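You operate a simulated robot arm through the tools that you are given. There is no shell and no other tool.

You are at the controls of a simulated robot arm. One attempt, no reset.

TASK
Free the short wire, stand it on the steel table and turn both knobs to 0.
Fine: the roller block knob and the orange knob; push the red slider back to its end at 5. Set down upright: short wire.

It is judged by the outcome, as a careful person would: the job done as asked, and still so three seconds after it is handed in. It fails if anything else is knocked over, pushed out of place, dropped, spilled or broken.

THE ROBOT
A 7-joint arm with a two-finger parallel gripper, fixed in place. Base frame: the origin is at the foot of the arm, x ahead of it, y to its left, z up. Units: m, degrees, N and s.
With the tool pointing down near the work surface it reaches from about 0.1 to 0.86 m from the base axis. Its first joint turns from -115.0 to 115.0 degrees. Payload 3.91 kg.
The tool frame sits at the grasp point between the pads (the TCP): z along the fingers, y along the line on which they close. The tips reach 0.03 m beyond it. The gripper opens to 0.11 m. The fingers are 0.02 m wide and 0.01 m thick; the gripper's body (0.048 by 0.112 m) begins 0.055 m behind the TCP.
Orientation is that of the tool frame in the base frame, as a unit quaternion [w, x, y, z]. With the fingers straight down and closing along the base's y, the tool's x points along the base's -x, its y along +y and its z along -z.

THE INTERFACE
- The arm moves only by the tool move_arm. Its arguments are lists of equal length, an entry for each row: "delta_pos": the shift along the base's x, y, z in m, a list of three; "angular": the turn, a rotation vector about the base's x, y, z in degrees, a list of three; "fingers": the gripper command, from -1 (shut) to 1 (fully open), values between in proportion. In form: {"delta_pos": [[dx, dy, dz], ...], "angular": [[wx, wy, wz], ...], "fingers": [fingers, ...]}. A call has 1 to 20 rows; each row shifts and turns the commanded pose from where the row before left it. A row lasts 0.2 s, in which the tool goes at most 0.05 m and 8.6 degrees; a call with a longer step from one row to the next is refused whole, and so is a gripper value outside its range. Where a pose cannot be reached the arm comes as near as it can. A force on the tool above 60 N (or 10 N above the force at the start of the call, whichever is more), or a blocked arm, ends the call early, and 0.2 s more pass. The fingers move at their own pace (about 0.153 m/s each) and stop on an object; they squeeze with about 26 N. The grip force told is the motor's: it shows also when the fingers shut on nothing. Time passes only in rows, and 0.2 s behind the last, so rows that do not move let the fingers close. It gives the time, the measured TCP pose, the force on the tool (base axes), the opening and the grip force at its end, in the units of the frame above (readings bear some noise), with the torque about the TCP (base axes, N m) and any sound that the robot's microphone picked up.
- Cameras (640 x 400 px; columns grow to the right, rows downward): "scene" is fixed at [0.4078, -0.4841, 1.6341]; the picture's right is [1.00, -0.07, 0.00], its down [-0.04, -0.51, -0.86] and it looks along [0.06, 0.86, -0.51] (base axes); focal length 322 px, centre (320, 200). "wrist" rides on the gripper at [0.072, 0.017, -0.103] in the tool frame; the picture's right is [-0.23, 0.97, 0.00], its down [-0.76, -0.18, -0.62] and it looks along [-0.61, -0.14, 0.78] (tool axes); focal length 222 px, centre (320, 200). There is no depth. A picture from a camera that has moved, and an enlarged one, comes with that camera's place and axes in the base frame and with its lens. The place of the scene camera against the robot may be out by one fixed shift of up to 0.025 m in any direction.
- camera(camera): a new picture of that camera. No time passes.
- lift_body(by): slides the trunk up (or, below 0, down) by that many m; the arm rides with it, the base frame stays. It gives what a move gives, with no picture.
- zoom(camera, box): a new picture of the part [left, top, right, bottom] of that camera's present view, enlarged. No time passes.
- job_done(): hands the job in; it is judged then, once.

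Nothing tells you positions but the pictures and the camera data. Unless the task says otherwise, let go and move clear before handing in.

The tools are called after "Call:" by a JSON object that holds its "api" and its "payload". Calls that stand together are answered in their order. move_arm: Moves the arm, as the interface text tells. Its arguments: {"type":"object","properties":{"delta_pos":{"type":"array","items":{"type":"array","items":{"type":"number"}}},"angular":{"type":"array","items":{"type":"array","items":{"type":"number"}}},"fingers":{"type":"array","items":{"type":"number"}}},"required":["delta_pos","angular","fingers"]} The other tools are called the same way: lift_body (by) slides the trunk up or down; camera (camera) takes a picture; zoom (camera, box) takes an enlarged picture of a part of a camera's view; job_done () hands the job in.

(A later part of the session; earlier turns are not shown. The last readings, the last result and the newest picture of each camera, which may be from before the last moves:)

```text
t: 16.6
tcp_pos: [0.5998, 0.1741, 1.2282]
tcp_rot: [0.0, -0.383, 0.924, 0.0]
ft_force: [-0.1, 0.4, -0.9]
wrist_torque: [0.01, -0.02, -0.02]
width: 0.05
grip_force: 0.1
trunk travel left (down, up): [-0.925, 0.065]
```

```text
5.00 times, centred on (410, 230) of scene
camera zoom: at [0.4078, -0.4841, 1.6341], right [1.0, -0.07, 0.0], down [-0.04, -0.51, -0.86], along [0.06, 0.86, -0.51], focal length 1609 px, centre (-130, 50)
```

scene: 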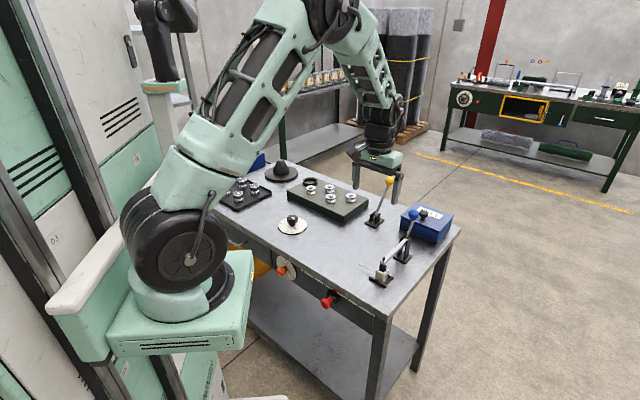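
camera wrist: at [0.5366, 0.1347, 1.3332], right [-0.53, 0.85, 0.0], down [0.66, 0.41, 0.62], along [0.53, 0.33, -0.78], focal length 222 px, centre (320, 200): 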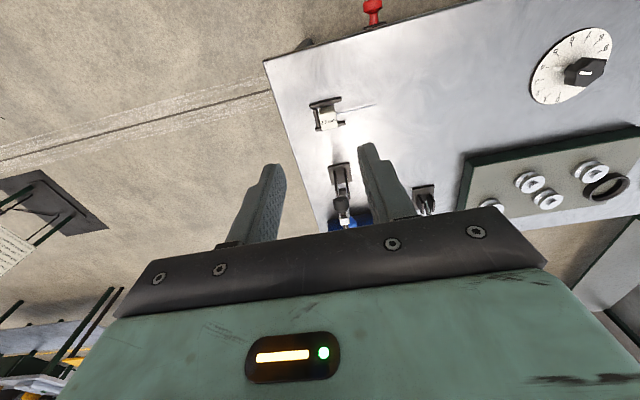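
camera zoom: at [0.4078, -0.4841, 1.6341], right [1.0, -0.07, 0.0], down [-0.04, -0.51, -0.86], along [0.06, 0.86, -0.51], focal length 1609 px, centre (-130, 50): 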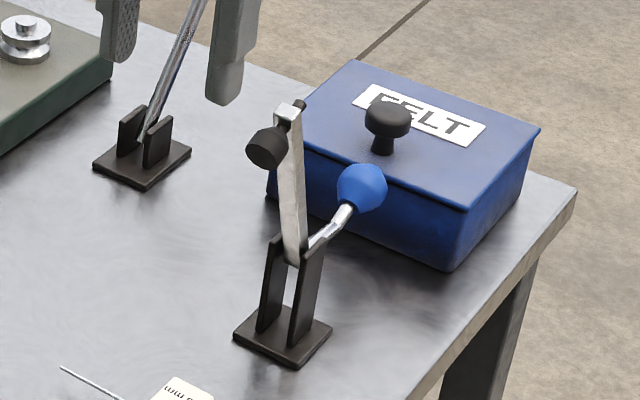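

The wire leaves the block low, at about z 0.912, and the block top is at about z 0.945. So I'll grip the upper part of the block across its wire axis, with the fingertips above the wire and the cradle. That keeps the gripper clear of the raised clamp foot. I'll move above the block first.

Call:
{"api": "move_arm", "payload": {"delta_pos": [[0.02, 0.02, -0.03], [0.0205, 0.021, -0.03], [0, 0, -0.04], [0, 0, -0.04], [0, 0, -0.03], [0, 0, 0]], "angular": [[0, 0, 0], [0, 0, 0], [0, 0, 0], [0, 0, 0], [0, 0, 0], [0, 0, 0]], "fingers": [0.0, 0.0, 0.0, 0.0, 0.0, 0.0]}}

Call:
{"api": "camera", "payload": {"camera": "wrist"}}

Call:
{"api": "zoom", "payload": {"camera": "wrist", "box": [240, 60, 400, 220]}}

Call:
{"api": "zoom", "payload": {"camera": "scene", "box": [350, 190, 450, 290]}}

```text
t: 18.0
tcp_pos: [0.6394, 0.2137, 1.0601]
tcp_rot: [0.001, -0.382, 0.924, 0.0]
ft_force: [-1.0, -0.5, 0.5]
wrist_torque: [-0.02, 0.01, 0.03]
width: 0.0549
grip_force: 0.1
trunk travel left (down, up): [-0.925, 0.065]
```

```text
taken
camera wrist: at [0.5774, 0.175, 1.1642], right [-0.53, 0.85, 0.0], down [0.66, 0.41, 0.62], along [0.53, 0.33, -0.78], focal length 222 px, centre (320, 200)
```

wrist: 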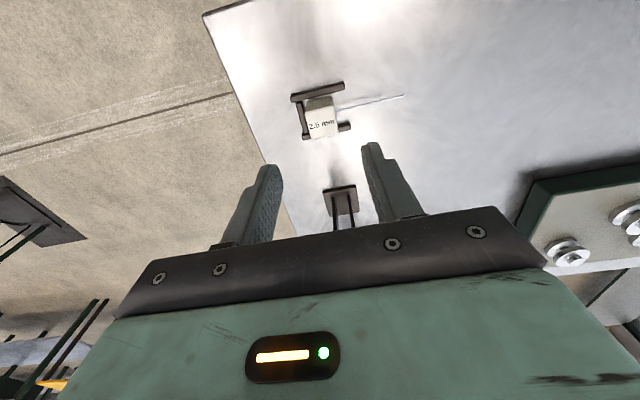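

```text
2.50 times, centred on (320, 140) of wrist
camera zoom: at [0.5774, 0.175, 1.1642], right [-0.53, 0.85, 0.0], down [0.66, 0.41, 0.62], along [0.53, 0.33, -0.78], focal length 555 px, centre (320, 350)
```

zoom: 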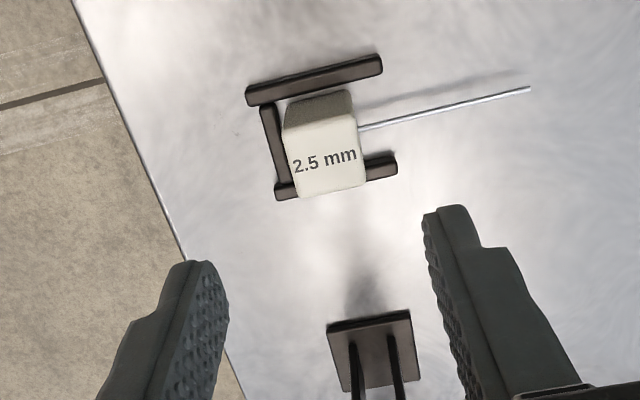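

```text
4.00 times, centred on (400, 240) of scene
camera zoom: at [0.4078, -0.4841, 1.6341], right [1.0, -0.07, 0.0], down [-0.04, -0.51, -0.86], along [0.06, 0.86, -0.51], focal length 1287 px, centre (0, 40)
```

zoom: 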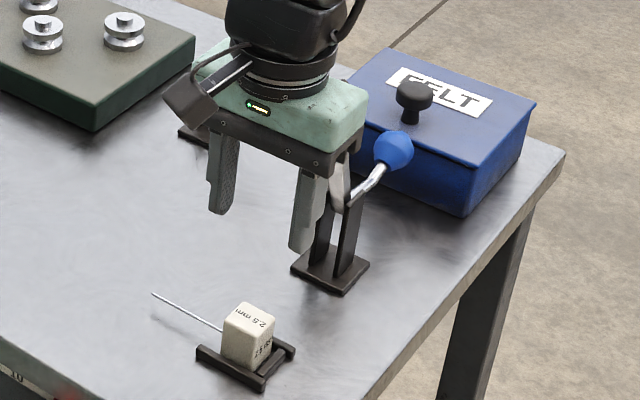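

The block is centred between the fingers. I'll descend until the fingertips are around the upper part of the block.

Call:
{"api": "move_arm", "payload": {"delta_pos": [[0.001, 0.003, -0.03], [0, 0, -0.03], [0, 0, -0.025], [0, 0, -0.018], [0, 0, 0]], "angular": [[0, 0, 0], [0, 0, 0], [0, 0, 0], [0, 0, 0], [0, 0, 0]], "fingers": [0.0, 0.0, 0.0, 0.0, 0.0]}}

Call:
{"api": "zoom", "payload": {"camera": "wrist", "box": [240, 100, 400, 220]}}

Call:
{"api": "zoom", "payload": {"camera": "scene", "box": [350, 210, 430, 290]}}

```text
t: 19.2
tcp_pos: [0.6407, 0.2192, 0.9554]
tcp_rot: [0.0, -0.381, 0.925, 0.0]
ft_force: [-0.2, 0.2, 0.1]
wrist_torque: [0.02, -0.03, -0.02]
width: 0.0551
grip_force: 0.0
trunk travel left (down, up): [-0.925, 0.065]
```

```text
3.33 times, centred on (320, 160) of wrist
camera zoom: at [0.5786, 0.1785, 1.0602], right [-0.53, 0.85, 0.0], down [0.66, 0.41, 0.62], along [0.53, 0.33, -0.78], focal length 740 px, centre (320, 333)
```

zoom: 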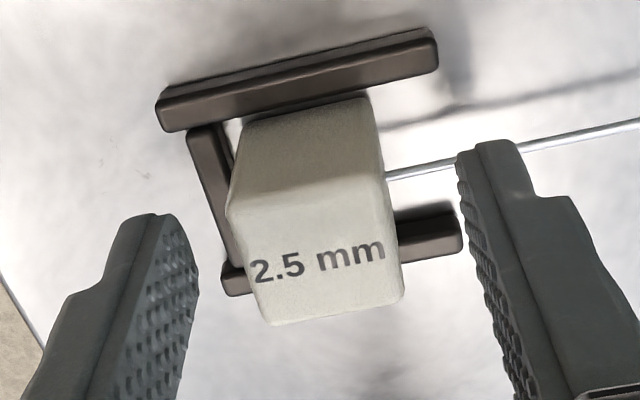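

```text
5.00 times, centred on (390, 250) of scene
camera zoom: at [0.4078, -0.4841, 1.6341], right [1.0, -0.07, 0.0], down [-0.04, -0.51, -0.86], along [0.06, 0.86, -0.51], focal length 1609 px, centre (-30, -50)
```

zoom: 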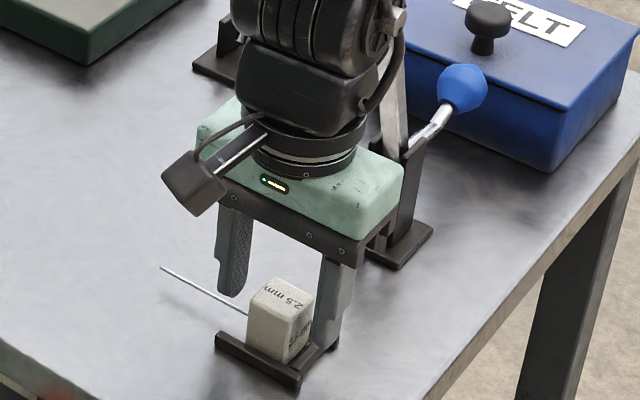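

The fingers straddle the upper block and are above the wire. I'll close on it.

Call:
{"api": "move_arm", "payload": {"delta_pos": [[0, 0, 0], [0, 0, 0], [0, 0, 0]], "angular": [[0, 0, 0], [0, 0, 0], [0, 0, 0]], "fingers": [-0.5, -1, -1]}}

Call:
{"api": "zoom", "payload": {"camera": "wrist", "box": [240, 100, 400, 220]}}

Call:
{"api": "zoom", "payload": {"camera": "scene", "box": [350, 210, 430, 290]}}

```text
t: 20.0
tcp_pos: [0.6412, 0.2181, 0.9571]
tcp_rot: [0.0, -0.382, 0.924, 0.0]
ft_force: [0.4, 0.4, -0.2]
wrist_torque: [-0.01, -0.02, 0.01]
width: 0.0294
grip_force: 25.9
trunk travel left (down, up): [-0.925, 0.065]
```

```text
3.33 times, centred on (320, 160) of wrist
camera zoom: at [0.5785, 0.1786, 1.0604], right [-0.53, 0.85, 0.0], down [0.66, 0.41, 0.62], along [0.53, 0.33, -0.78], focal length 740 px, centre (320, 333)
```

zoom: 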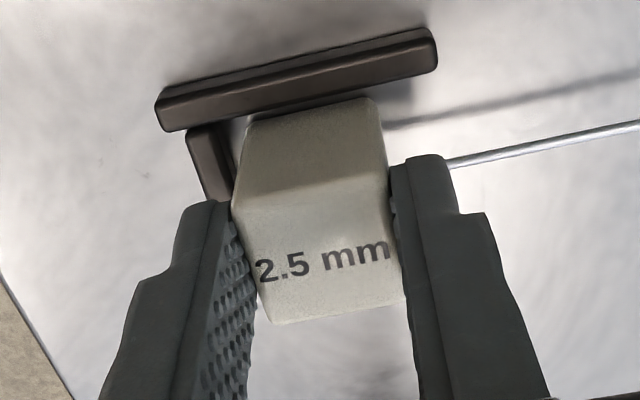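

```text
5.00 times, centred on (390, 250) of scene
camera zoom: at [0.4078, -0.4841, 1.6341], right [1.0, -0.07, 0.0], down [-0.04, -0.51, -0.86], along [0.06, 0.86, -0.51], focal length 1609 px, centre (-30, -50)
```

zoom: 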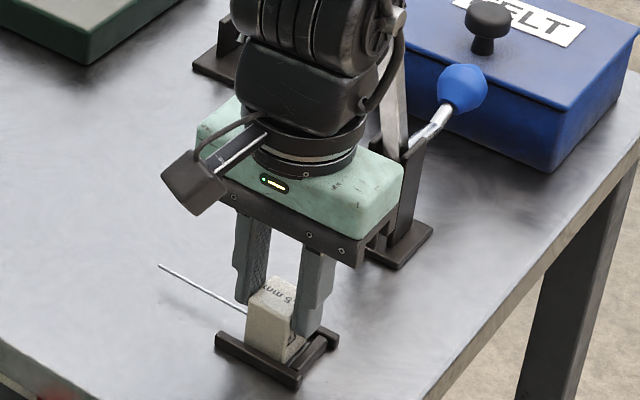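

I have a firm grip on the block (29 mm wide). I'll lift it straight out of the cradle.

Call:
{"api": "move_arm", "payload": {"delta_pos": [[0, 0, 0.008], [0, 0, 0.012], [0, 0, 0.015], [0, 0, 0.015], [0, 0, 0]], "angular": [[0, 0, 0], [0, 0, 0], [0, 0, 0], [0, 0, 0], [0, 0, 0]], "fingers": [-1, -1, -1, -1, -1]}}

Call:
{"api": "zoom", "payload": {"camera": "scene", "box": [350, 210, 430, 290]}}

```text
t: 21.2
tcp_pos: [0.6417, 0.2193, 1.0048]
tcp_rot: [0.001, -0.382, 0.924, 0.0]
ft_force: [0.1, -0.1, -0.6]
wrist_torque: [0.0, -0.01, 0.01]
width: 0.0289
grip_force: 25.3
trunk travel left (down, up): [-0.925, 0.065]
```

```text
5.00 times, centred on (390, 250) of scene
camera zoom: at [0.4078, -0.4841, 1.6341], right [1.0, -0.07, 0.0], down [-0.04, -0.51, -0.86], along [0.06, 0.86, -0.51], focal length 1609 px, centre (-30, -50)
```

zoom: 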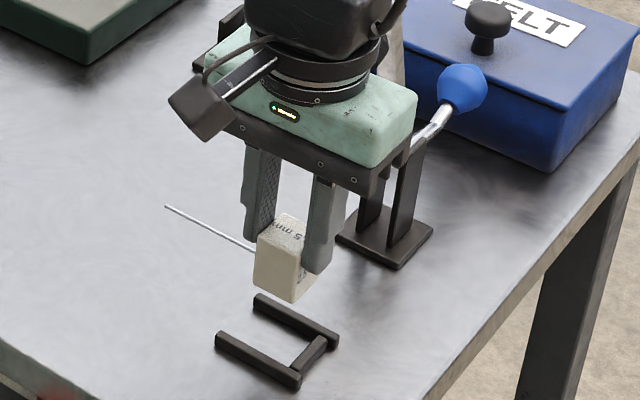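

The block with its wire is out of the cradle and upright. I'll carry it left to a clear part of the table and lower it.

Call:
{"api": "move_arm", "payload": {"delta_pos": [[-0.01, 0.012, 0], [-0.0152, 0.0182, 0], [-0.0152, 0.0182, 0], [-0.0152, 0.0182, 0], [-0.0152, 0.0182, 0], [0, 0, -0.015], [0, 0, -0.015], [0, 0, -0.01], [0, 0, 0]], "angular": [[0, 0, 0], [0, 0, 0], [0, 0, 0], [0, 0, 0], [0, 0, 0], [0, 0, 0], [0, 0, 0], [0, 0, 0], [0, 0, 0]], "fingers": [-1, -1, -1, -1, -1, -1, -1, -1, -1]}}

Call:
{"api": "zoom", "payload": {"camera": "scene", "box": [310, 190, 410, 290]}}

Call:
{"api": "camera", "payload": {"camera": "wrist"}}

```text
t: 23.2
tcp_pos: [0.5704, 0.3023, 0.9659]
tcp_rot: [0.0, -0.381, 0.924, 0.0]
ft_force: [0.1, -0.4, -0.6]
wrist_torque: [-0.05, -0.04, -0.01]
width: 0.0289
grip_force: 26.0
trunk travel left (down, up): [-0.925, 0.065]
```

```text
4.00 times, centred on (360, 240) of scene
camera zoom: at [0.4078, -0.4841, 1.6341], right [1.0, -0.07, 0.0], down [-0.04, -0.51, -0.86], along [0.06, 0.86, -0.51], focal length 1287 px, centre (160, 40)
```

zoom: 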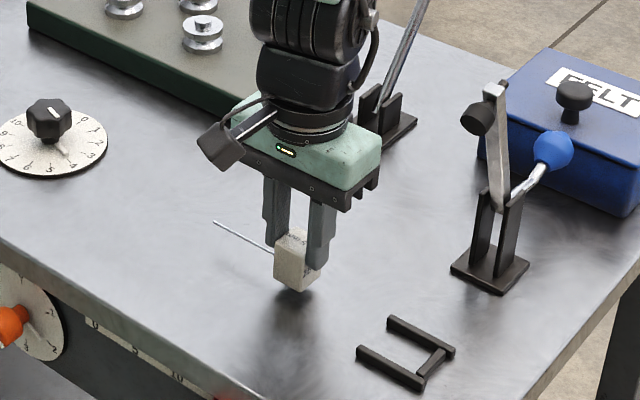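

```text
taken
camera wrist: at [0.5074, 0.2635, 1.0696], right [-0.53, 0.85, 0.0], down [0.66, 0.41, 0.62], along [0.53, 0.33, -0.78], focal length 222 px, centre (320, 200)
```

wrist: 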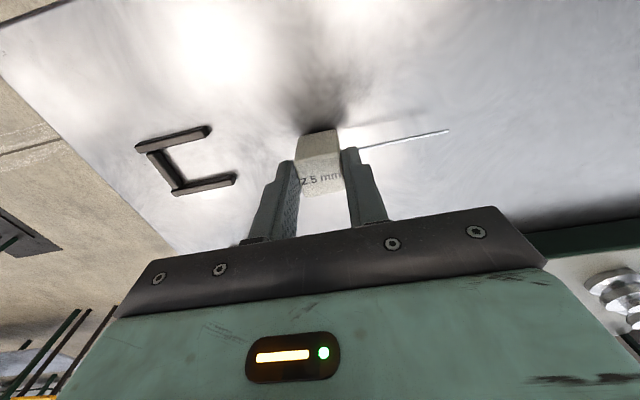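

Call:
{"api": "move_arm", "payload": {"delta_pos": [[0, 0, -0.003], [0, 0, -0.003], [0, 0, -0.002], [0, 0, 0]], "angular": [[0, 0, 0], [0, 0, 0], [0, 0, 0], [0, 0, 0]], "fingers": [-1, -1, -1, -1]}}

Call:
{"api": "zoom", "payload": {"camera": "scene", "box": [340, 230, 390, 280]}}

```text
t: 24.2
tcp_pos: [0.5702, 0.3032, 0.957]
tcp_rot: [0.0, -0.381, 0.924, 0.0]
ft_force: [-0.5, -0.8, -0.6]
wrist_torque: [0.02, 0.02, 0.01]
width: 0.0291
grip_force: 25.6
trunk travel left (down, up): [-0.925, 0.065]
```

```text
8.00 times, centred on (365, 255) of scene
camera zoom: at [0.4078, -0.4841, 1.6341], right [1.0, -0.07, 0.0], down [-0.04, -0.51, -0.86], along [0.06, 0.86, -0.51], focal length 2574 px, centre (-40, -240)
```

zoom: 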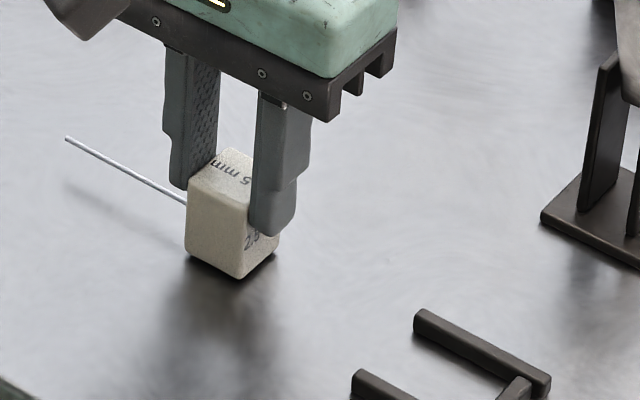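

Call:
{"api": "move_arm", "payload": {"delta_pos": [[0, 0, -0.001], [0, 0, -0.001], [0, 0, 0]], "angular": [[0, 0, 0], [0, 0, 0], [0, 0, 0]], "fingers": [-1, -1, -1]}}

```text
t: 25.0
tcp_pos: [0.5696, 0.3022, 0.9554]
tcp_rot: [0.001, -0.382, 0.924, 0.0]
ft_force: [-0.5, -0.9, 6.7]
wrist_torque: [-0.07, 0.02, -0.01]
width: 0.0292
grip_force: 25.7
trunk travel left (down, up): [-0.925, 0.065]
```

Contact is felt (6.7 N), so the block is standing on the table. I'll open gently and rise straight up.

Call:
{"api": "move_arm", "payload": {"delta_pos": [[0, 0, 0], [0, 0, 0], [0, 0, 0], [0, 0, 0.015], [0, 0, 0.03], [0, 0, 0.04], [0, 0, 0.04], [0, 0, 0]], "angular": [[0, 0, 0], [0, 0, 0], [0, 0, 0], [0, 0, 0], [0, 0, 0], [0, 0, 0], [0, 0, 0], [0, 0, 0]], "fingers": [-0.35, -0.2, 0, 0, 0, 0, 0, 0]}}

Call:
{"api": "zoom", "payload": {"camera": "scene", "box": [310, 190, 450, 300]}}

Call:
{"api": "camera", "payload": {"camera": "wrist"}}

```text
t: 26.8
tcp_pos: [0.5683, 0.3014, 1.0814]
tcp_rot: [-0.001, -0.382, 0.924, -0.001]
ft_force: [0.9, 0.0, 0.4]
wrist_torque: [-0.02, 0.01, -0.01]
width: 0.0553
grip_force: 0.0
trunk travel left (down, up): [-0.925, 0.065]
```

```text
3.64 times, centred on (380, 245) of scene
camera zoom: at [0.4078, -0.4841, 1.6341], right [1.0, -0.07, 0.0], down [-0.04, -0.51, -0.86], along [0.06, 0.86, -0.51], focal length 1170 px, centre (102, 36)
```

zoom: 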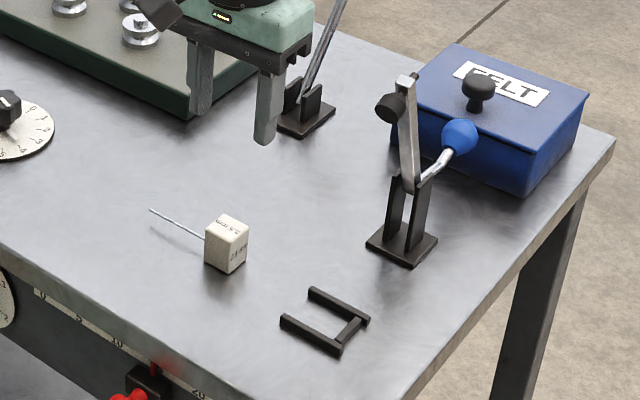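

```text
taken
camera wrist: at [0.5058, 0.2625, 1.1856], right [-0.53, 0.85, 0.0], down [0.66, 0.41, 0.62], along [0.53, 0.33, -0.78], focal length 222 px, centre (320, 200)
```

wrist: 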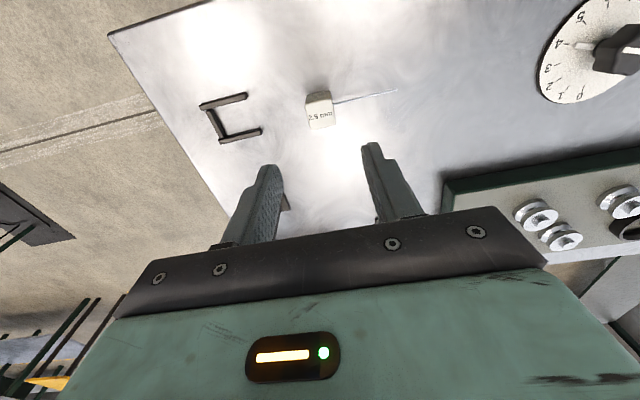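

The block with the wire is standing free on the table. Next is the black dial knob, so I'll move over it for a close look.

Call:
{"api": "move_arm", "payload": {"delta_pos": [[-0.0285, 0.0265, 0.01], [-0.0285, 0.0265, 0.01], [-0.0285, 0.0265, 0.01], [-0.0285, 0.0265, 0.01], [-0.0285, 0.0265, 0.01], [-0.0285, 0.0265, 0.01], [-0.0285, 0.0265, 0.01], [0, 0, 0]], "angular": [[0, 0, 0], [0, 0, 0], [0, 0, 0], [0, 0, 0], [0, 0, 0], [0, 0, 0], [0, 0, 0], [0, 0, 0]], "fingers": [0.1, 0.1, 0.1, 0.1, 0.1, 0.1, 0.1, 0.1]}}

Call:
{"api": "camera", "payload": {"camera": "wrist"}}

Call:
{"api": "zoom", "payload": {"camera": "wrist", "box": [260, 80, 400, 180]}}

Call:
{"api": "camera", "payload": {"camera": "scene"}}

```text
t: 28.6
tcp_pos: [0.3676, 0.4884, 1.1482]
tcp_rot: [0.001, -0.382, 0.924, 0.0]
ft_force: [-0.6, -0.1, -0.5]
wrist_torque: [0.01, -0.04, 0.0]
width: 0.0602
grip_force: 0.0
trunk travel left (down, up): [-0.925, 0.065]
```

```text
taken
camera wrist: at [0.3052, 0.449, 1.2537], right [-0.53, 0.85, 0.0], down [0.66, 0.41, 0.62], along [0.53, 0.33, -0.78], focal length 222 px, centre (320, 200)
```

wrist: 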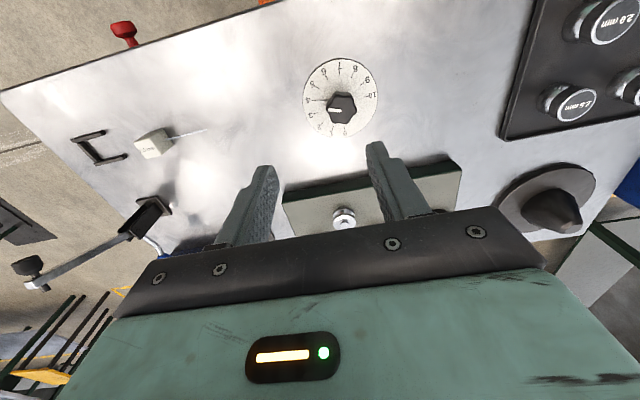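

```text
4.00 times, centred on (330, 130) of wrist
camera zoom: at [0.3052, 0.449, 1.2537], right [-0.53, 0.85, 0.0], down [0.66, 0.41, 0.62], along [0.53, 0.33, -0.78], focal length 888 px, centre (280, 480)
```

zoom: 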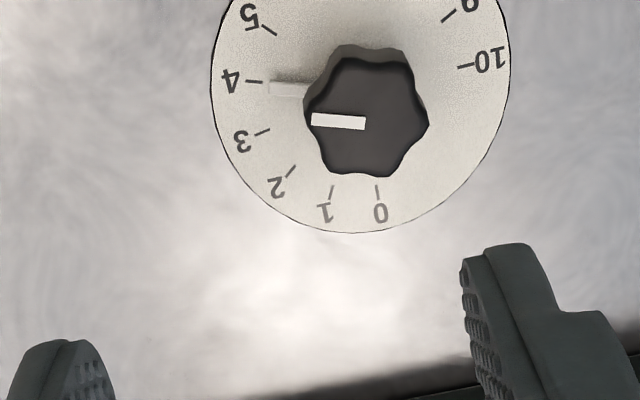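

```text
taken
```

scene: 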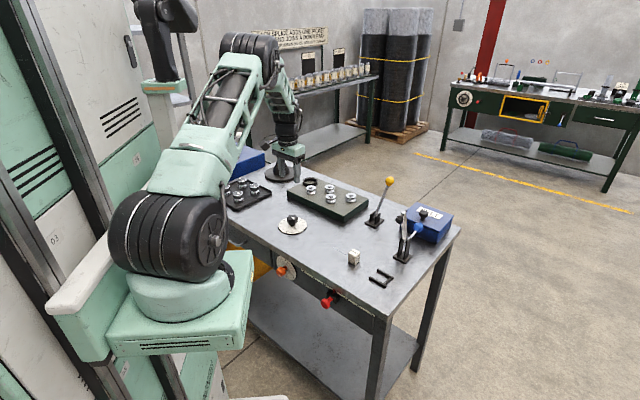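

Call:
{"api": "zoom", "payload": {"camera": "wrist", "box": [290, 50, 390, 145]}}

Call:
{"api": "zoom", "payload": {"camera": "scene", "box": [272, 208, 316, 238]}}

```text
4.21 times, centred on (340, 98) of wrist
camera zoom: at [0.3052, 0.449, 1.2537], right [-0.53, 0.85, 0.0], down [0.66, 0.41, 0.62], along [0.53, 0.33, -0.78], focal length 935 px, centre (236, 632)
```

zoom: 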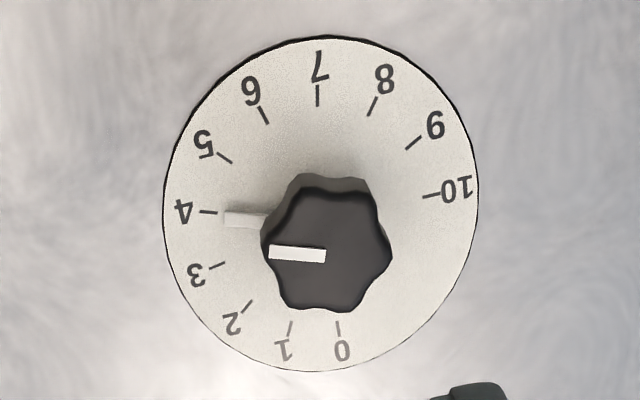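

```text
13.33 times, centred on (294, 223) of scene
camera zoom: at [0.4078, -0.4841, 1.6341], right [1.0, -0.07, 0.0], down [-0.04, -0.51, -0.86], along [0.06, 0.86, -0.51], focal length 4291 px, centre (667, -107)
```

zoom: 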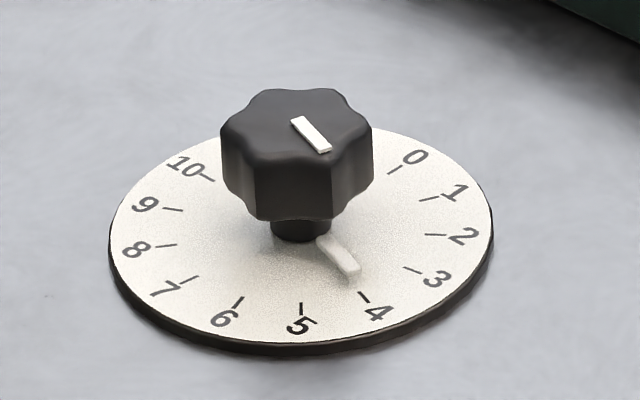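

The dial runs clockwise, 27° per unit, with 0 pointing to the back of the table, and the pointer stands at 4. The knob is centred near (0.370, 0.524) with its top at about z 0.935. I'll turn the wrist so the pads meet the knob's valleys, and position above it.

Call:
{"api": "move_arm", "payload": {"delta_pos": [[0.001, 0.018, -0.01], [0.001, 0.018, -0.02], [0, 0, -0.02], [0, 0, -0.02], [0, 0, -0.02], [0, 0, -0.01], [0, 0, 0]], "angular": [[0, 0, -8], [0, 0, -8], [0, 0, -8], [0, 0, -8], [0, 0, -8], [0, 0, -8], [0, 0, 0]], "fingers": [0.2, 0.2, 0.2, 0.2, 0.2, 0.2, 0.2]}}

Call:
{"api": "camera", "payload": {"camera": "wrist"}}

Call:
{"api": "zoom", "payload": {"camera": "wrist", "box": [240, 80, 400, 200]}}

```text
t: 30.2
tcp_pos: [0.3715, 0.5236, 1.0502]
tcp_rot: [0.0, 0.028, 1.0, 0.001]
ft_force: [0.2, -0.7, -0.2]
wrist_torque: [-0.02, 0.0, 0.0]
width: 0.0661
grip_force: 0.0
trunk travel left (down, up): [-0.925, 0.065]
```

```text
taken
camera wrist: at [0.3015, 0.5444, 1.1543], right [0.28, 0.96, 0.0], down [0.75, -0.22, 0.62], along [0.6, -0.18, -0.78], focal length 222 px, centre (320, 200)
```

wrist: 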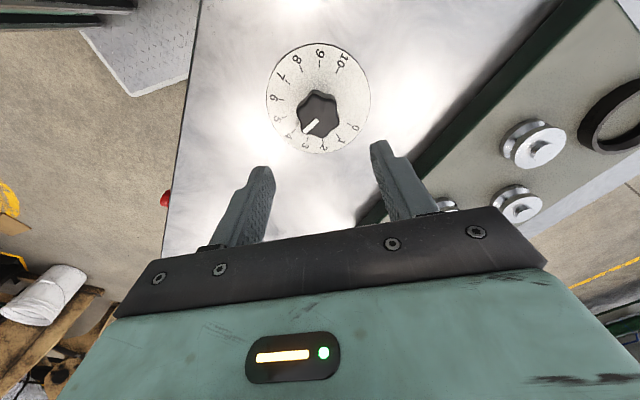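

```text
3.33 times, centred on (320, 140) of wrist
camera zoom: at [0.3015, 0.5444, 1.1543], right [0.28, 0.96, 0.0], down [0.75, -0.22, 0.62], along [0.6, -0.18, -0.78], focal length 740 px, centre (320, 400)
```

zoom: 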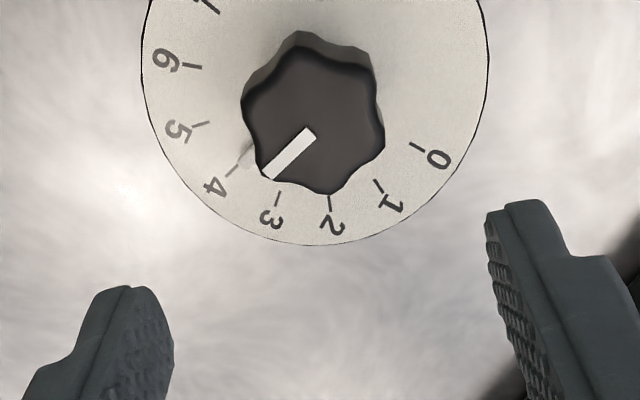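

The pads line up with the knob's valleys. I'll shift 3 mm, descend around the knob and check before closing.

Call:
{"api": "move_arm", "payload": {"delta_pos": [[-0.0025, 0, -0.03], [0, 0, -0.03], [0, 0, -0.03], [0, 0, -0.015], [0, 0, 0]], "angular": [[0, 0, 0], [0, 0, 0], [0, 0, 0], [0, 0, 0], [0, 0, 0]], "fingers": [0.2, 0.2, 0.2, 0.2, 0.2]}}

Call:
{"api": "zoom", "payload": {"camera": "wrist", "box": [240, 100, 400, 220]}}

Call:
{"api": "zoom", "payload": {"camera": "scene", "box": [265, 190, 325, 240]}}

```text
t: 31.4
tcp_pos: [0.3684, 0.5261, 0.9456]
tcp_rot: [0.0, 0.027, 1.0, 0.0]
ft_force: [0.4, 0.2, 0.3]
wrist_torque: [0.01, 0.01, 0.03]
width: 0.0658
grip_force: 0.0
trunk travel left (down, up): [-0.925, 0.065]
```

```text
3.33 times, centred on (320, 160) of wrist
camera zoom: at [0.2981, 0.5463, 1.0507], right [0.28, 0.96, 0.0], down [0.75, -0.22, 0.62], along [0.6, -0.17, -0.78], focal length 740 px, centre (320, 333)
```

zoom: 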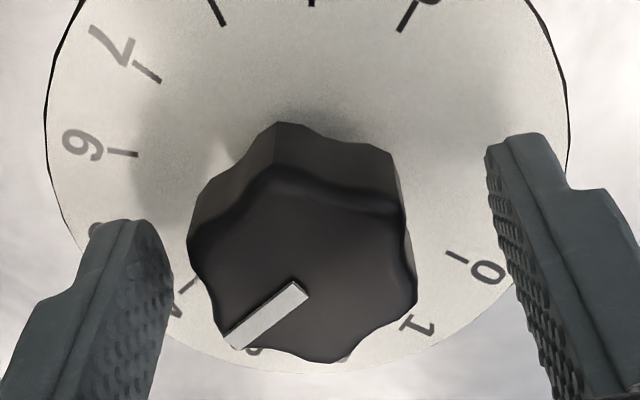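

```text
8.00 times, centred on (295, 215) of scene
camera zoom: at [0.4078, -0.4841, 1.6341], right [1.0, -0.07, 0.0], down [-0.04, -0.51, -0.86], along [0.06, 0.86, -0.51], focal length 2574 px, centre (520, 80)
```

zoom: 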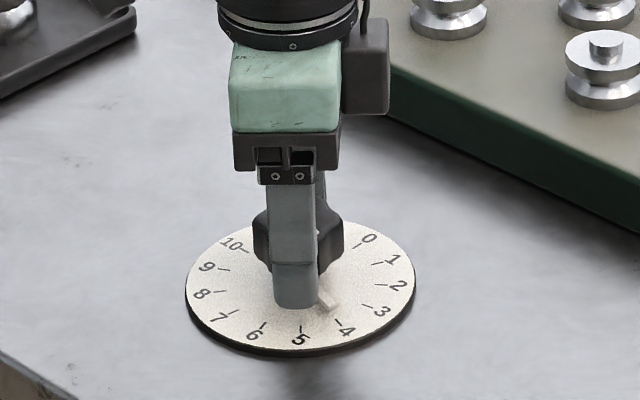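

Call:
{"api": "zoom", "payload": {"camera": "scene", "box": [220, 120, 360, 250]}}

Call:
{"api": "camera", "payload": {"camera": "wrist"}}

```text
3.08 times, centred on (290, 185) of scene
camera zoom: at [0.4078, -0.4841, 1.6341], right [1.0, -0.07, 0.0], down [-0.04, -0.51, -0.86], along [0.06, 0.86, -0.51], focal length 990 px, centre (412, 246)
```

zoom: 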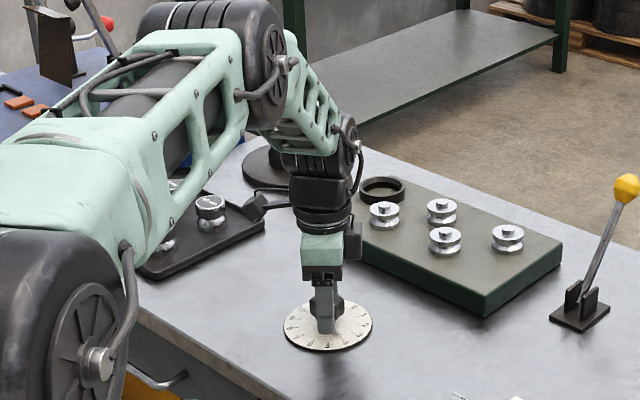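

```text
taken
camera wrist: at [0.2981, 0.5463, 1.0507], right [0.28, 0.96, 0.0], down [0.75, -0.22, 0.62], along [0.6, -0.17, -0.78], focal length 222 px, centre (320, 200)
```

wrist: 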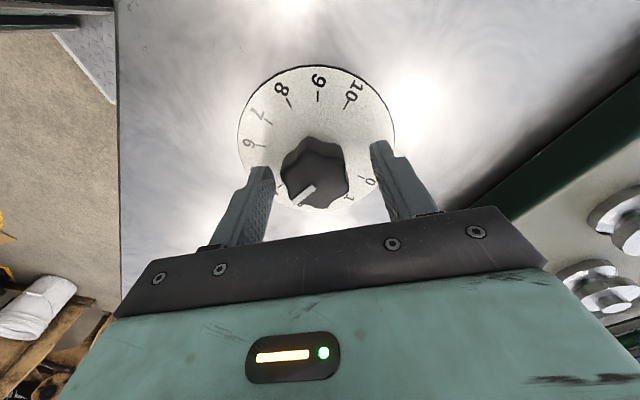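

The knob is between the fingers. I'll centre by about 3 mm and close.

Call:
{"api": "move_arm", "payload": {"delta_pos": [[0.001, -0.003, 0], [0, 0, 0], [0, 0, 0], [0, 0, 0]], "angular": [[0, 0, 0], [0, 0, 0], [0, 0, 0], [0, 0, 0]], "fingers": [0.0, -0.2, -1, -1]}}

Call:
{"api": "zoom", "payload": {"camera": "wrist", "box": [240, 100, 400, 220]}}

```text
t: 32.4
tcp_pos: [0.3695, 0.5232, 0.9464]
tcp_rot: [0.001, 0.027, 1.0, 0.0]
ft_force: [-0.2, 7.2, -5.3]
wrist_torque: [0.43, -0.05, -0.03]
width: 0.0392
grip_force: 45.3
trunk travel left (down, up): [-0.925, 0.065]
```

```text
3.33 times, centred on (320, 160) of wrist
camera zoom: at [0.2995, 0.5436, 1.0503], right [0.28, 0.96, 0.0], down [0.75, -0.22, 0.62], along [0.6, -0.17, -0.78], focal length 740 px, centre (320, 333)
```

zoom: 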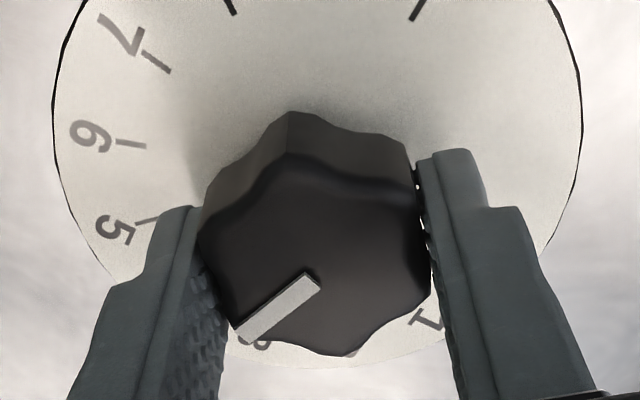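

I've gripped the knob (39 mm). I'll turn it counter-clockwise by about one unit first and check.

Call:
{"api": "move_arm", "payload": {"delta_pos": [[0, 0.0, 0], [0, 0, 0], [0, 0, 0], [0, 0, 0], [0, 0, 0]], "angular": [[0, 0, 6.75], [0, 0, 6.75], [0, 0, 6.75], [0, 0, 6.75], [0, 0, 0]], "fingers": [-1, -1, -1, -1, -1]}}

Call:
{"api": "camera", "payload": {"camera": "wrist"}}

Call:
{"api": "zoom", "payload": {"camera": "scene", "box": [265, 200, 325, 240]}}

```text
t: 33.6
tcp_pos: [0.3699, 0.5242, 0.9458]
tcp_rot: [0.0, -0.208, 0.978, 0.002]
ft_force: [2.3, 28.5, -7.4]
wrist_torque: [0.54, 0.4, -0.04]
width: 0.0392
grip_force: 44.7
trunk travel left (down, up): [-0.925, 0.065]
```

```text
taken
camera wrist: at [0.2976, 0.5093, 1.0503], right [-0.19, 0.98, 0.0], down [0.77, 0.14, 0.62], along [0.61, 0.12, -0.78], focal length 222 px, centre (320, 200)
```

wrist: 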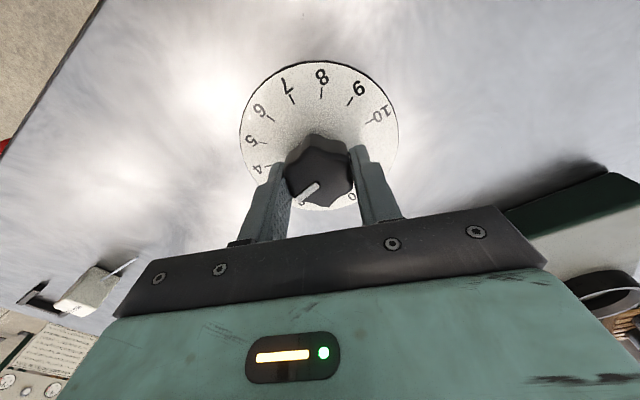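

```text
10.00 times, centred on (295, 220) of scene
camera zoom: at [0.4078, -0.4841, 1.6341], right [1.0, -0.07, 0.0], down [-0.04, -0.51, -0.86], along [0.06, 0.86, -0.51], focal length 3218 px, centre (570, 0)
```

zoom: 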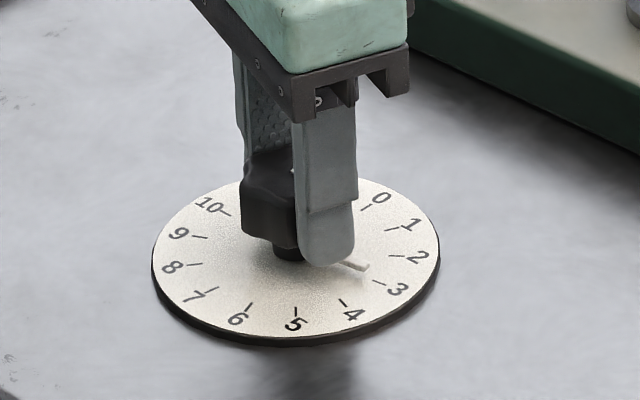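

The knob follows, and the pointer is now near 3. The sideways force grew, so I'll shift the tool a few mm toward the knob's axis before turning on.

Call:
{"api": "move_arm", "payload": {"delta_pos": [[0, 0.002, 0], [0, 0.001, 0.0005], [0, 0, 0]], "angular": [[0, 0, 0], [0, 0, 0], [0, 0, 0]], "fingers": [-1, -1, -1]}}

```text
t: 34.4
tcp_pos: [0.3697, 0.5236, 0.9465]
tcp_rot: [0.0, -0.207, 0.978, -0.001]
ft_force: [-4.6, 9.9, 3.9]
wrist_torque: [0.33, -0.27, -0.02]
width: 0.0392
grip_force: 44.7
trunk travel left (down, up): [-0.925, 0.065]
```

Call:
{"api": "move_arm", "payload": {"delta_pos": [[-0.0007, 0.0015, 0], [0, 0, 0], [0, 0, 0], [0, 0, 0], [0, 0, 0], [0, 0, 0], [0, 0, 0]], "angular": [[0, 0, 0], [0, 0, 6.75], [0, 0, 6.75], [0, 0, 6.75], [0, 0, 6.75], [0, 0, 6.75], [0, 0, 0]], "fingers": [-1, -1, -1, -1, -1, -1, -1]}}

Call:
{"api": "zoom", "payload": {"camera": "scene", "box": [265, 200, 325, 240]}}

```text
t: 36.0
tcp_pos: [0.3689, 0.5245, 0.945]
tcp_rot: [-0.001, -0.482, 0.876, 0.0]
ft_force: [-6.1, -10.2, 15.7]
wrist_torque: [-0.99, 0.52, 0.01]
width: 0.0392
grip_force: 45.1
trunk travel left (down, up): [-0.925, 0.065]
```

```text
10.00 times, centred on (295, 220) of scene
camera zoom: at [0.4078, -0.4841, 1.6341], right [1.0, -0.07, 0.0], down [-0.04, -0.51, -0.86], along [0.06, 0.86, -0.51], focal length 3218 px, centre (570, 0)
```

zoom: 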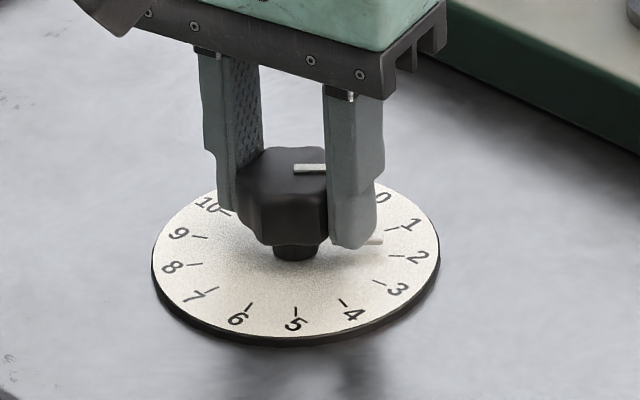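

The pointer is about 1.75 now. I'll ease the forces and continue turning toward 0.

Call:
{"api": "move_arm", "payload": {"delta_pos": [[-0.001, -0.0015, 0.002], [0, 0, 0], [0, 0, 0], [0, 0, 0], [0, 0, 0], [0, 0, 0]], "angular": [[0, 0, 0], [0, 0, 6.75], [0, 0, 6.75], [0, 0, 6.75], [0, 0, 6.75], [0, 0, 0]], "fingers": [-1, -1, -1, -1, -1, -1]}}

Call:
{"api": "zoom", "payload": {"camera": "scene", "box": [265, 200, 325, 240]}}

Call:
{"api": "zoom", "payload": {"camera": "wrist", "box": [220, 60, 420, 220]}}

```text
t: 37.4
tcp_pos: [0.3682, 0.5264, 0.9455]
tcp_rot: [-0.002, -0.674, 0.739, 0.0]
ft_force: [-5.2, 15.9, -30.9]
wrist_torque: [0.99, 0.07, 0.0]
width: 0.0391
grip_force: 45.2
trunk travel left (down, up): [-0.925, 0.065]
```

```text
10.00 times, centred on (295, 220) of scene
camera zoom: at [0.4078, -0.4841, 1.6341], right [1.0, -0.07, 0.0], down [-0.04, -0.51, -0.86], along [0.06, 0.86, -0.51], focal length 3218 px, centre (570, 0)
```

zoom: 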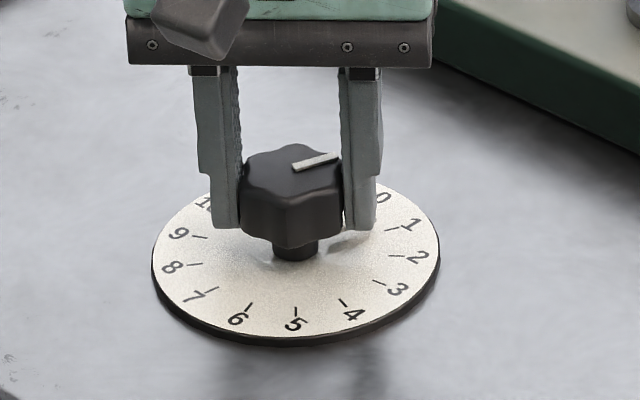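

```text
2.50 times, centred on (320, 140) of wrist
camera zoom: at [0.3456, 0.4547, 1.0506], right [-0.95, 0.32, 0.0], down [0.25, 0.74, 0.62], along [0.2, 0.59, -0.78], focal length 555 px, centre (320, 350)
```

zoom: 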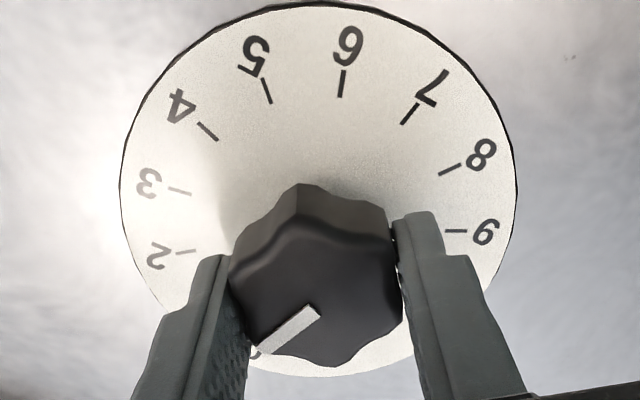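

The pointer is about 0.75. I'll relax forces again and turn the remaining ~20°.

Call:
{"api": "move_arm", "payload": {"delta_pos": [[0, 0.002, -0.0015], [0, 0, 0], [0, 0, 0], [0, 0, 0], [0, 0, 0]], "angular": [[0, 0, 0], [0, 0, 6.75], [0, 0, 6.75], [0, 0, 5.5], [0, 0, 0]], "fingers": [-1, -1, -1, -1, -1]}}

Call:
{"api": "zoom", "payload": {"camera": "scene", "box": [265, 200, 325, 240]}}

```text
t: 38.6
tcp_pos: [0.367, 0.526, 0.9457]
tcp_rot: [0.002, 0.786, -0.618, 0.001]
ft_force: [-12.5, -10.6, -7.5]
wrist_torque: [-1.43, 0.12, -0.01]
width: 0.0392
grip_force: 45.0
trunk travel left (down, up): [-0.925, 0.065]
```

```text
10.00 times, centred on (295, 220) of scene
camera zoom: at [0.4078, -0.4841, 1.6341], right [1.0, -0.07, 0.0], down [-0.04, -0.51, -0.86], along [0.06, 0.86, -0.51], focal length 3218 px, centre (570, 0)
```

zoom: 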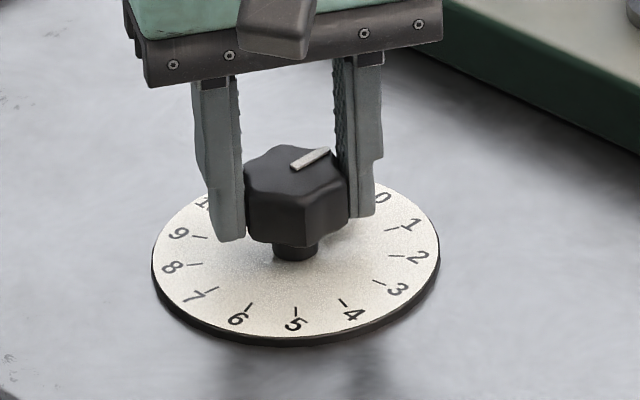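

Call:
{"api": "zoom", "payload": {"camera": "wrist", "box": [220, 60, 420, 220]}}

Call:
{"api": "zoom", "payload": {"camera": "scene", "box": [280, 205, 310, 230]}}

```text
2.50 times, centred on (320, 140) of wrist
camera zoom: at [0.369, 0.451, 1.0508], right [-1.0, -0.01, 0.0], down [-0.01, 0.78, 0.62], along [-0.01, 0.62, -0.78], focal length 555 px, centre (320, 350)
```

zoom: 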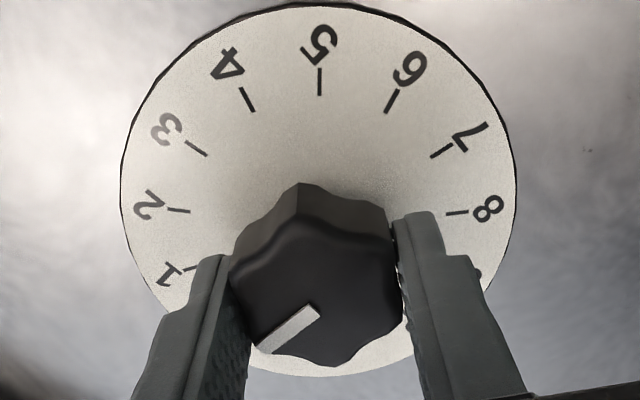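

```text
16.00 times, centred on (295, 218) of scene
camera zoom: at [0.4078, -0.4841, 1.6341], right [1.0, -0.07, 0.0], down [-0.04, -0.51, -0.86], along [0.06, 0.86, -0.51], focal length 5149 px, centre (720, -80)
```

zoom: 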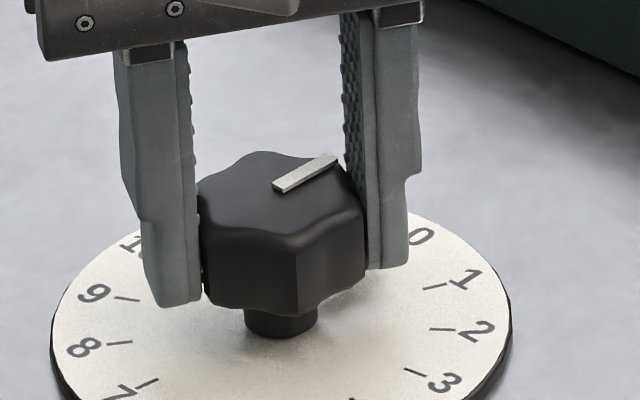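

The knob moves with the gripper without slipping, and by the wrist picture the knob's line is within about 1° of the 0 mark. I'll relax the side forces, release, and rise to check it.

Call:
{"api": "move_arm", "payload": {"delta_pos": [[-0.0018, -0.0015, -0.0005], [0, 0, 0]], "angular": [[0, 0, 0], [0, 0, 0]], "fingers": [-1, -1]}}

Call:
{"api": "zoom", "payload": {"camera": "wrist", "box": [250, 80, 390, 220]}}

```text
t: 39.2
tcp_pos: [0.3673, 0.5246, 0.9463]
tcp_rot: [-0.001, 0.786, -0.619, -0.001]
ft_force: [-7.4, -6.6, -5.5]
wrist_torque: [-0.71, 0.02, 0.0]
width: 0.0392
grip_force: 44.7
trunk travel left (down, up): [-0.925, 0.065]
```

```text
2.86 times, centred on (320, 150) of wrist
camera zoom: at [0.3687, 0.4505, 1.0505], right [-1.0, -0.01, 0.0], down [-0.01, 0.78, 0.62], along [0.0, 0.62, -0.78], focal length 635 px, centre (320, 343)
```

zoom: 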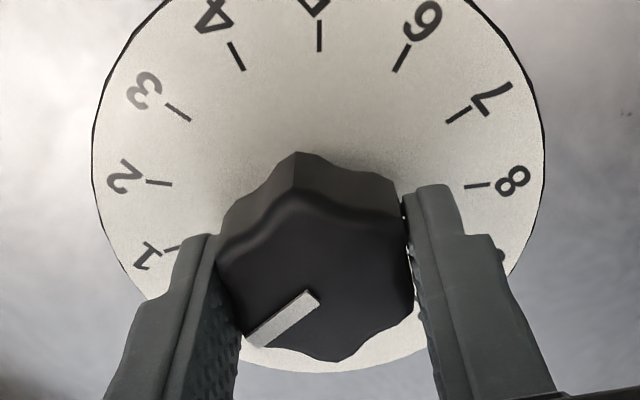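

Call:
{"api": "move_arm", "payload": {"delta_pos": [[-0.0008, -0.0008, 0], [0, 0, 0], [0, 0, 0], [0, 0, 0], [0, 0, 0.02], [0, 0, 0.03], [0, 0, 0.03], [0, -0.02, 0.03], [0, 0, 0]], "angular": [[0, 0, 0], [0, 0, 0], [0, 0, 0], [0, 0, 0], [0, 0, 0], [0, 0, 0], [0, 0, 0], [0, 0, 0], [0, 0, 0]], "fingers": [-1, -0.25, 0.0, 0.2, 0.2, 0.2, 0.2, 0.2, 0.2]}}

Call:
{"api": "zoom", "payload": {"camera": "wrist", "box": [260, 60, 380, 180]}}

Call:
{"api": "camera", "payload": {"camera": "wrist"}}

Call:
{"api": "zoom", "payload": {"camera": "scene", "box": [272, 208, 316, 238]}}

```text
t: 41.2
tcp_pos: [0.3659, 0.5053, 1.0541]
tcp_rot: [0.0, 0.786, -0.618, 0.0]
ft_force: [-1.0, 0.4, -0.1]
wrist_torque: [-0.03, 0.01, -0.01]
width: 0.0658
grip_force: 0.1
trunk travel left (down, up): [-0.925, 0.065]
```

```text
3.33 times, centred on (320, 120) of wrist
camera zoom: at [0.3677, 0.4313, 1.1592], right [-1.0, -0.01, 0.0], down [-0.01, 0.78, 0.62], along [-0.01, 0.62, -0.78], focal length 740 px, centre (320, 467)
```

zoom: 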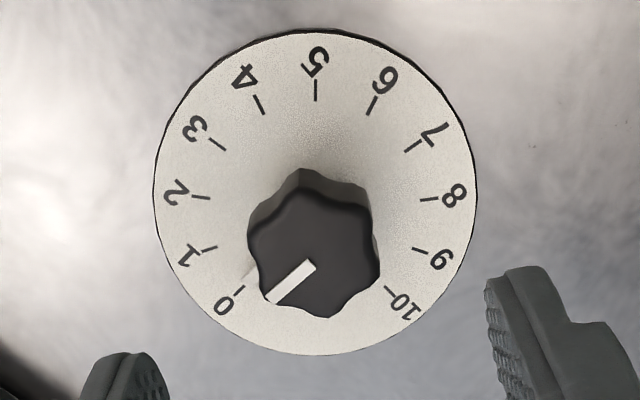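

```text
taken
camera wrist: at [0.3677, 0.4313, 1.1592], right [-1.0, -0.01, 0.0], down [-0.01, 0.78, 0.62], along [-0.01, 0.62, -0.78], focal length 222 px, centre (320, 200)
```

wrist: 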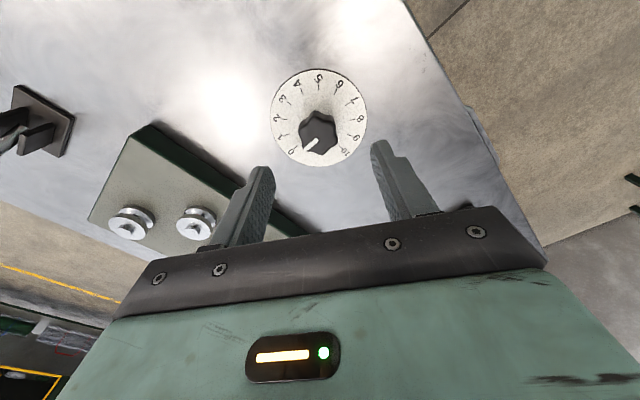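

```text
13.33 times, centred on (294, 223) of scene
camera zoom: at [0.4078, -0.4841, 1.6341], right [1.0, -0.07, 0.0], down [-0.04, -0.51, -0.86], along [0.06, 0.86, -0.51], focal length 4291 px, centre (667, -107)
```

zoom: 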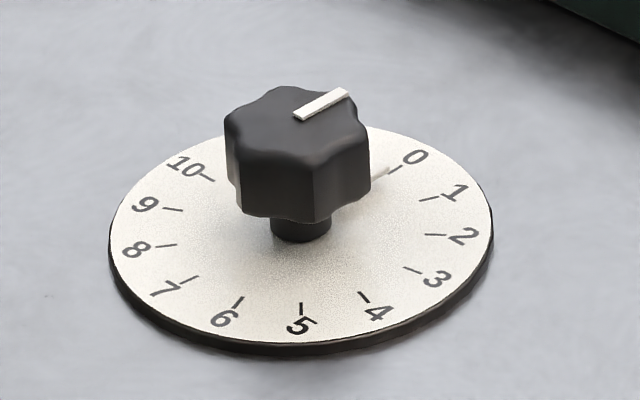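

Call:
{"api": "zoom", "payload": {"camera": "wrist", "box": [285, 115, 335, 165]}}

Call:
{"api": "zoom", "payload": {"camera": "scene", "box": [288, 211, 308, 225]}}

```text
8.00 times, centred on (310, 140) of wrist
camera zoom: at [0.3677, 0.4313, 1.1592], right [-1.0, -0.01, 0.0], down [-0.01, 0.78, 0.62], along [-0.01, 0.62, -0.78], focal length 1777 px, centre (400, 680)
```

zoom: 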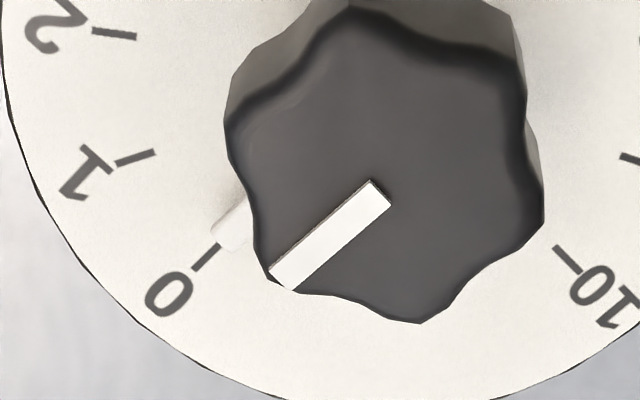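

```text
16.00 times, centred on (298, 218) of scene
camera zoom: at [0.4078, -0.4841, 1.6341], right [1.0, -0.07, 0.0], down [-0.04, -0.51, -0.86], along [0.06, 0.86, -0.51], focal length 5149 px, centre (672, -88)
```

zoom: 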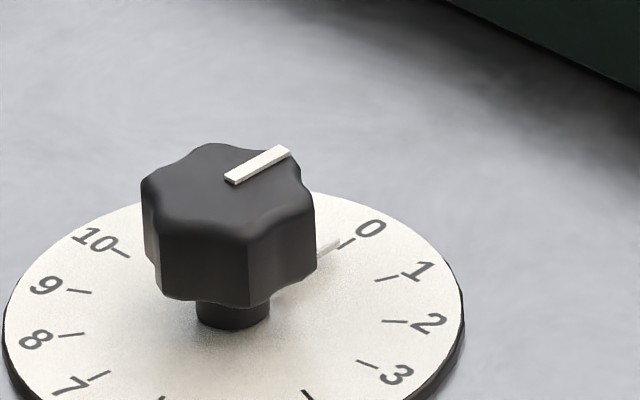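

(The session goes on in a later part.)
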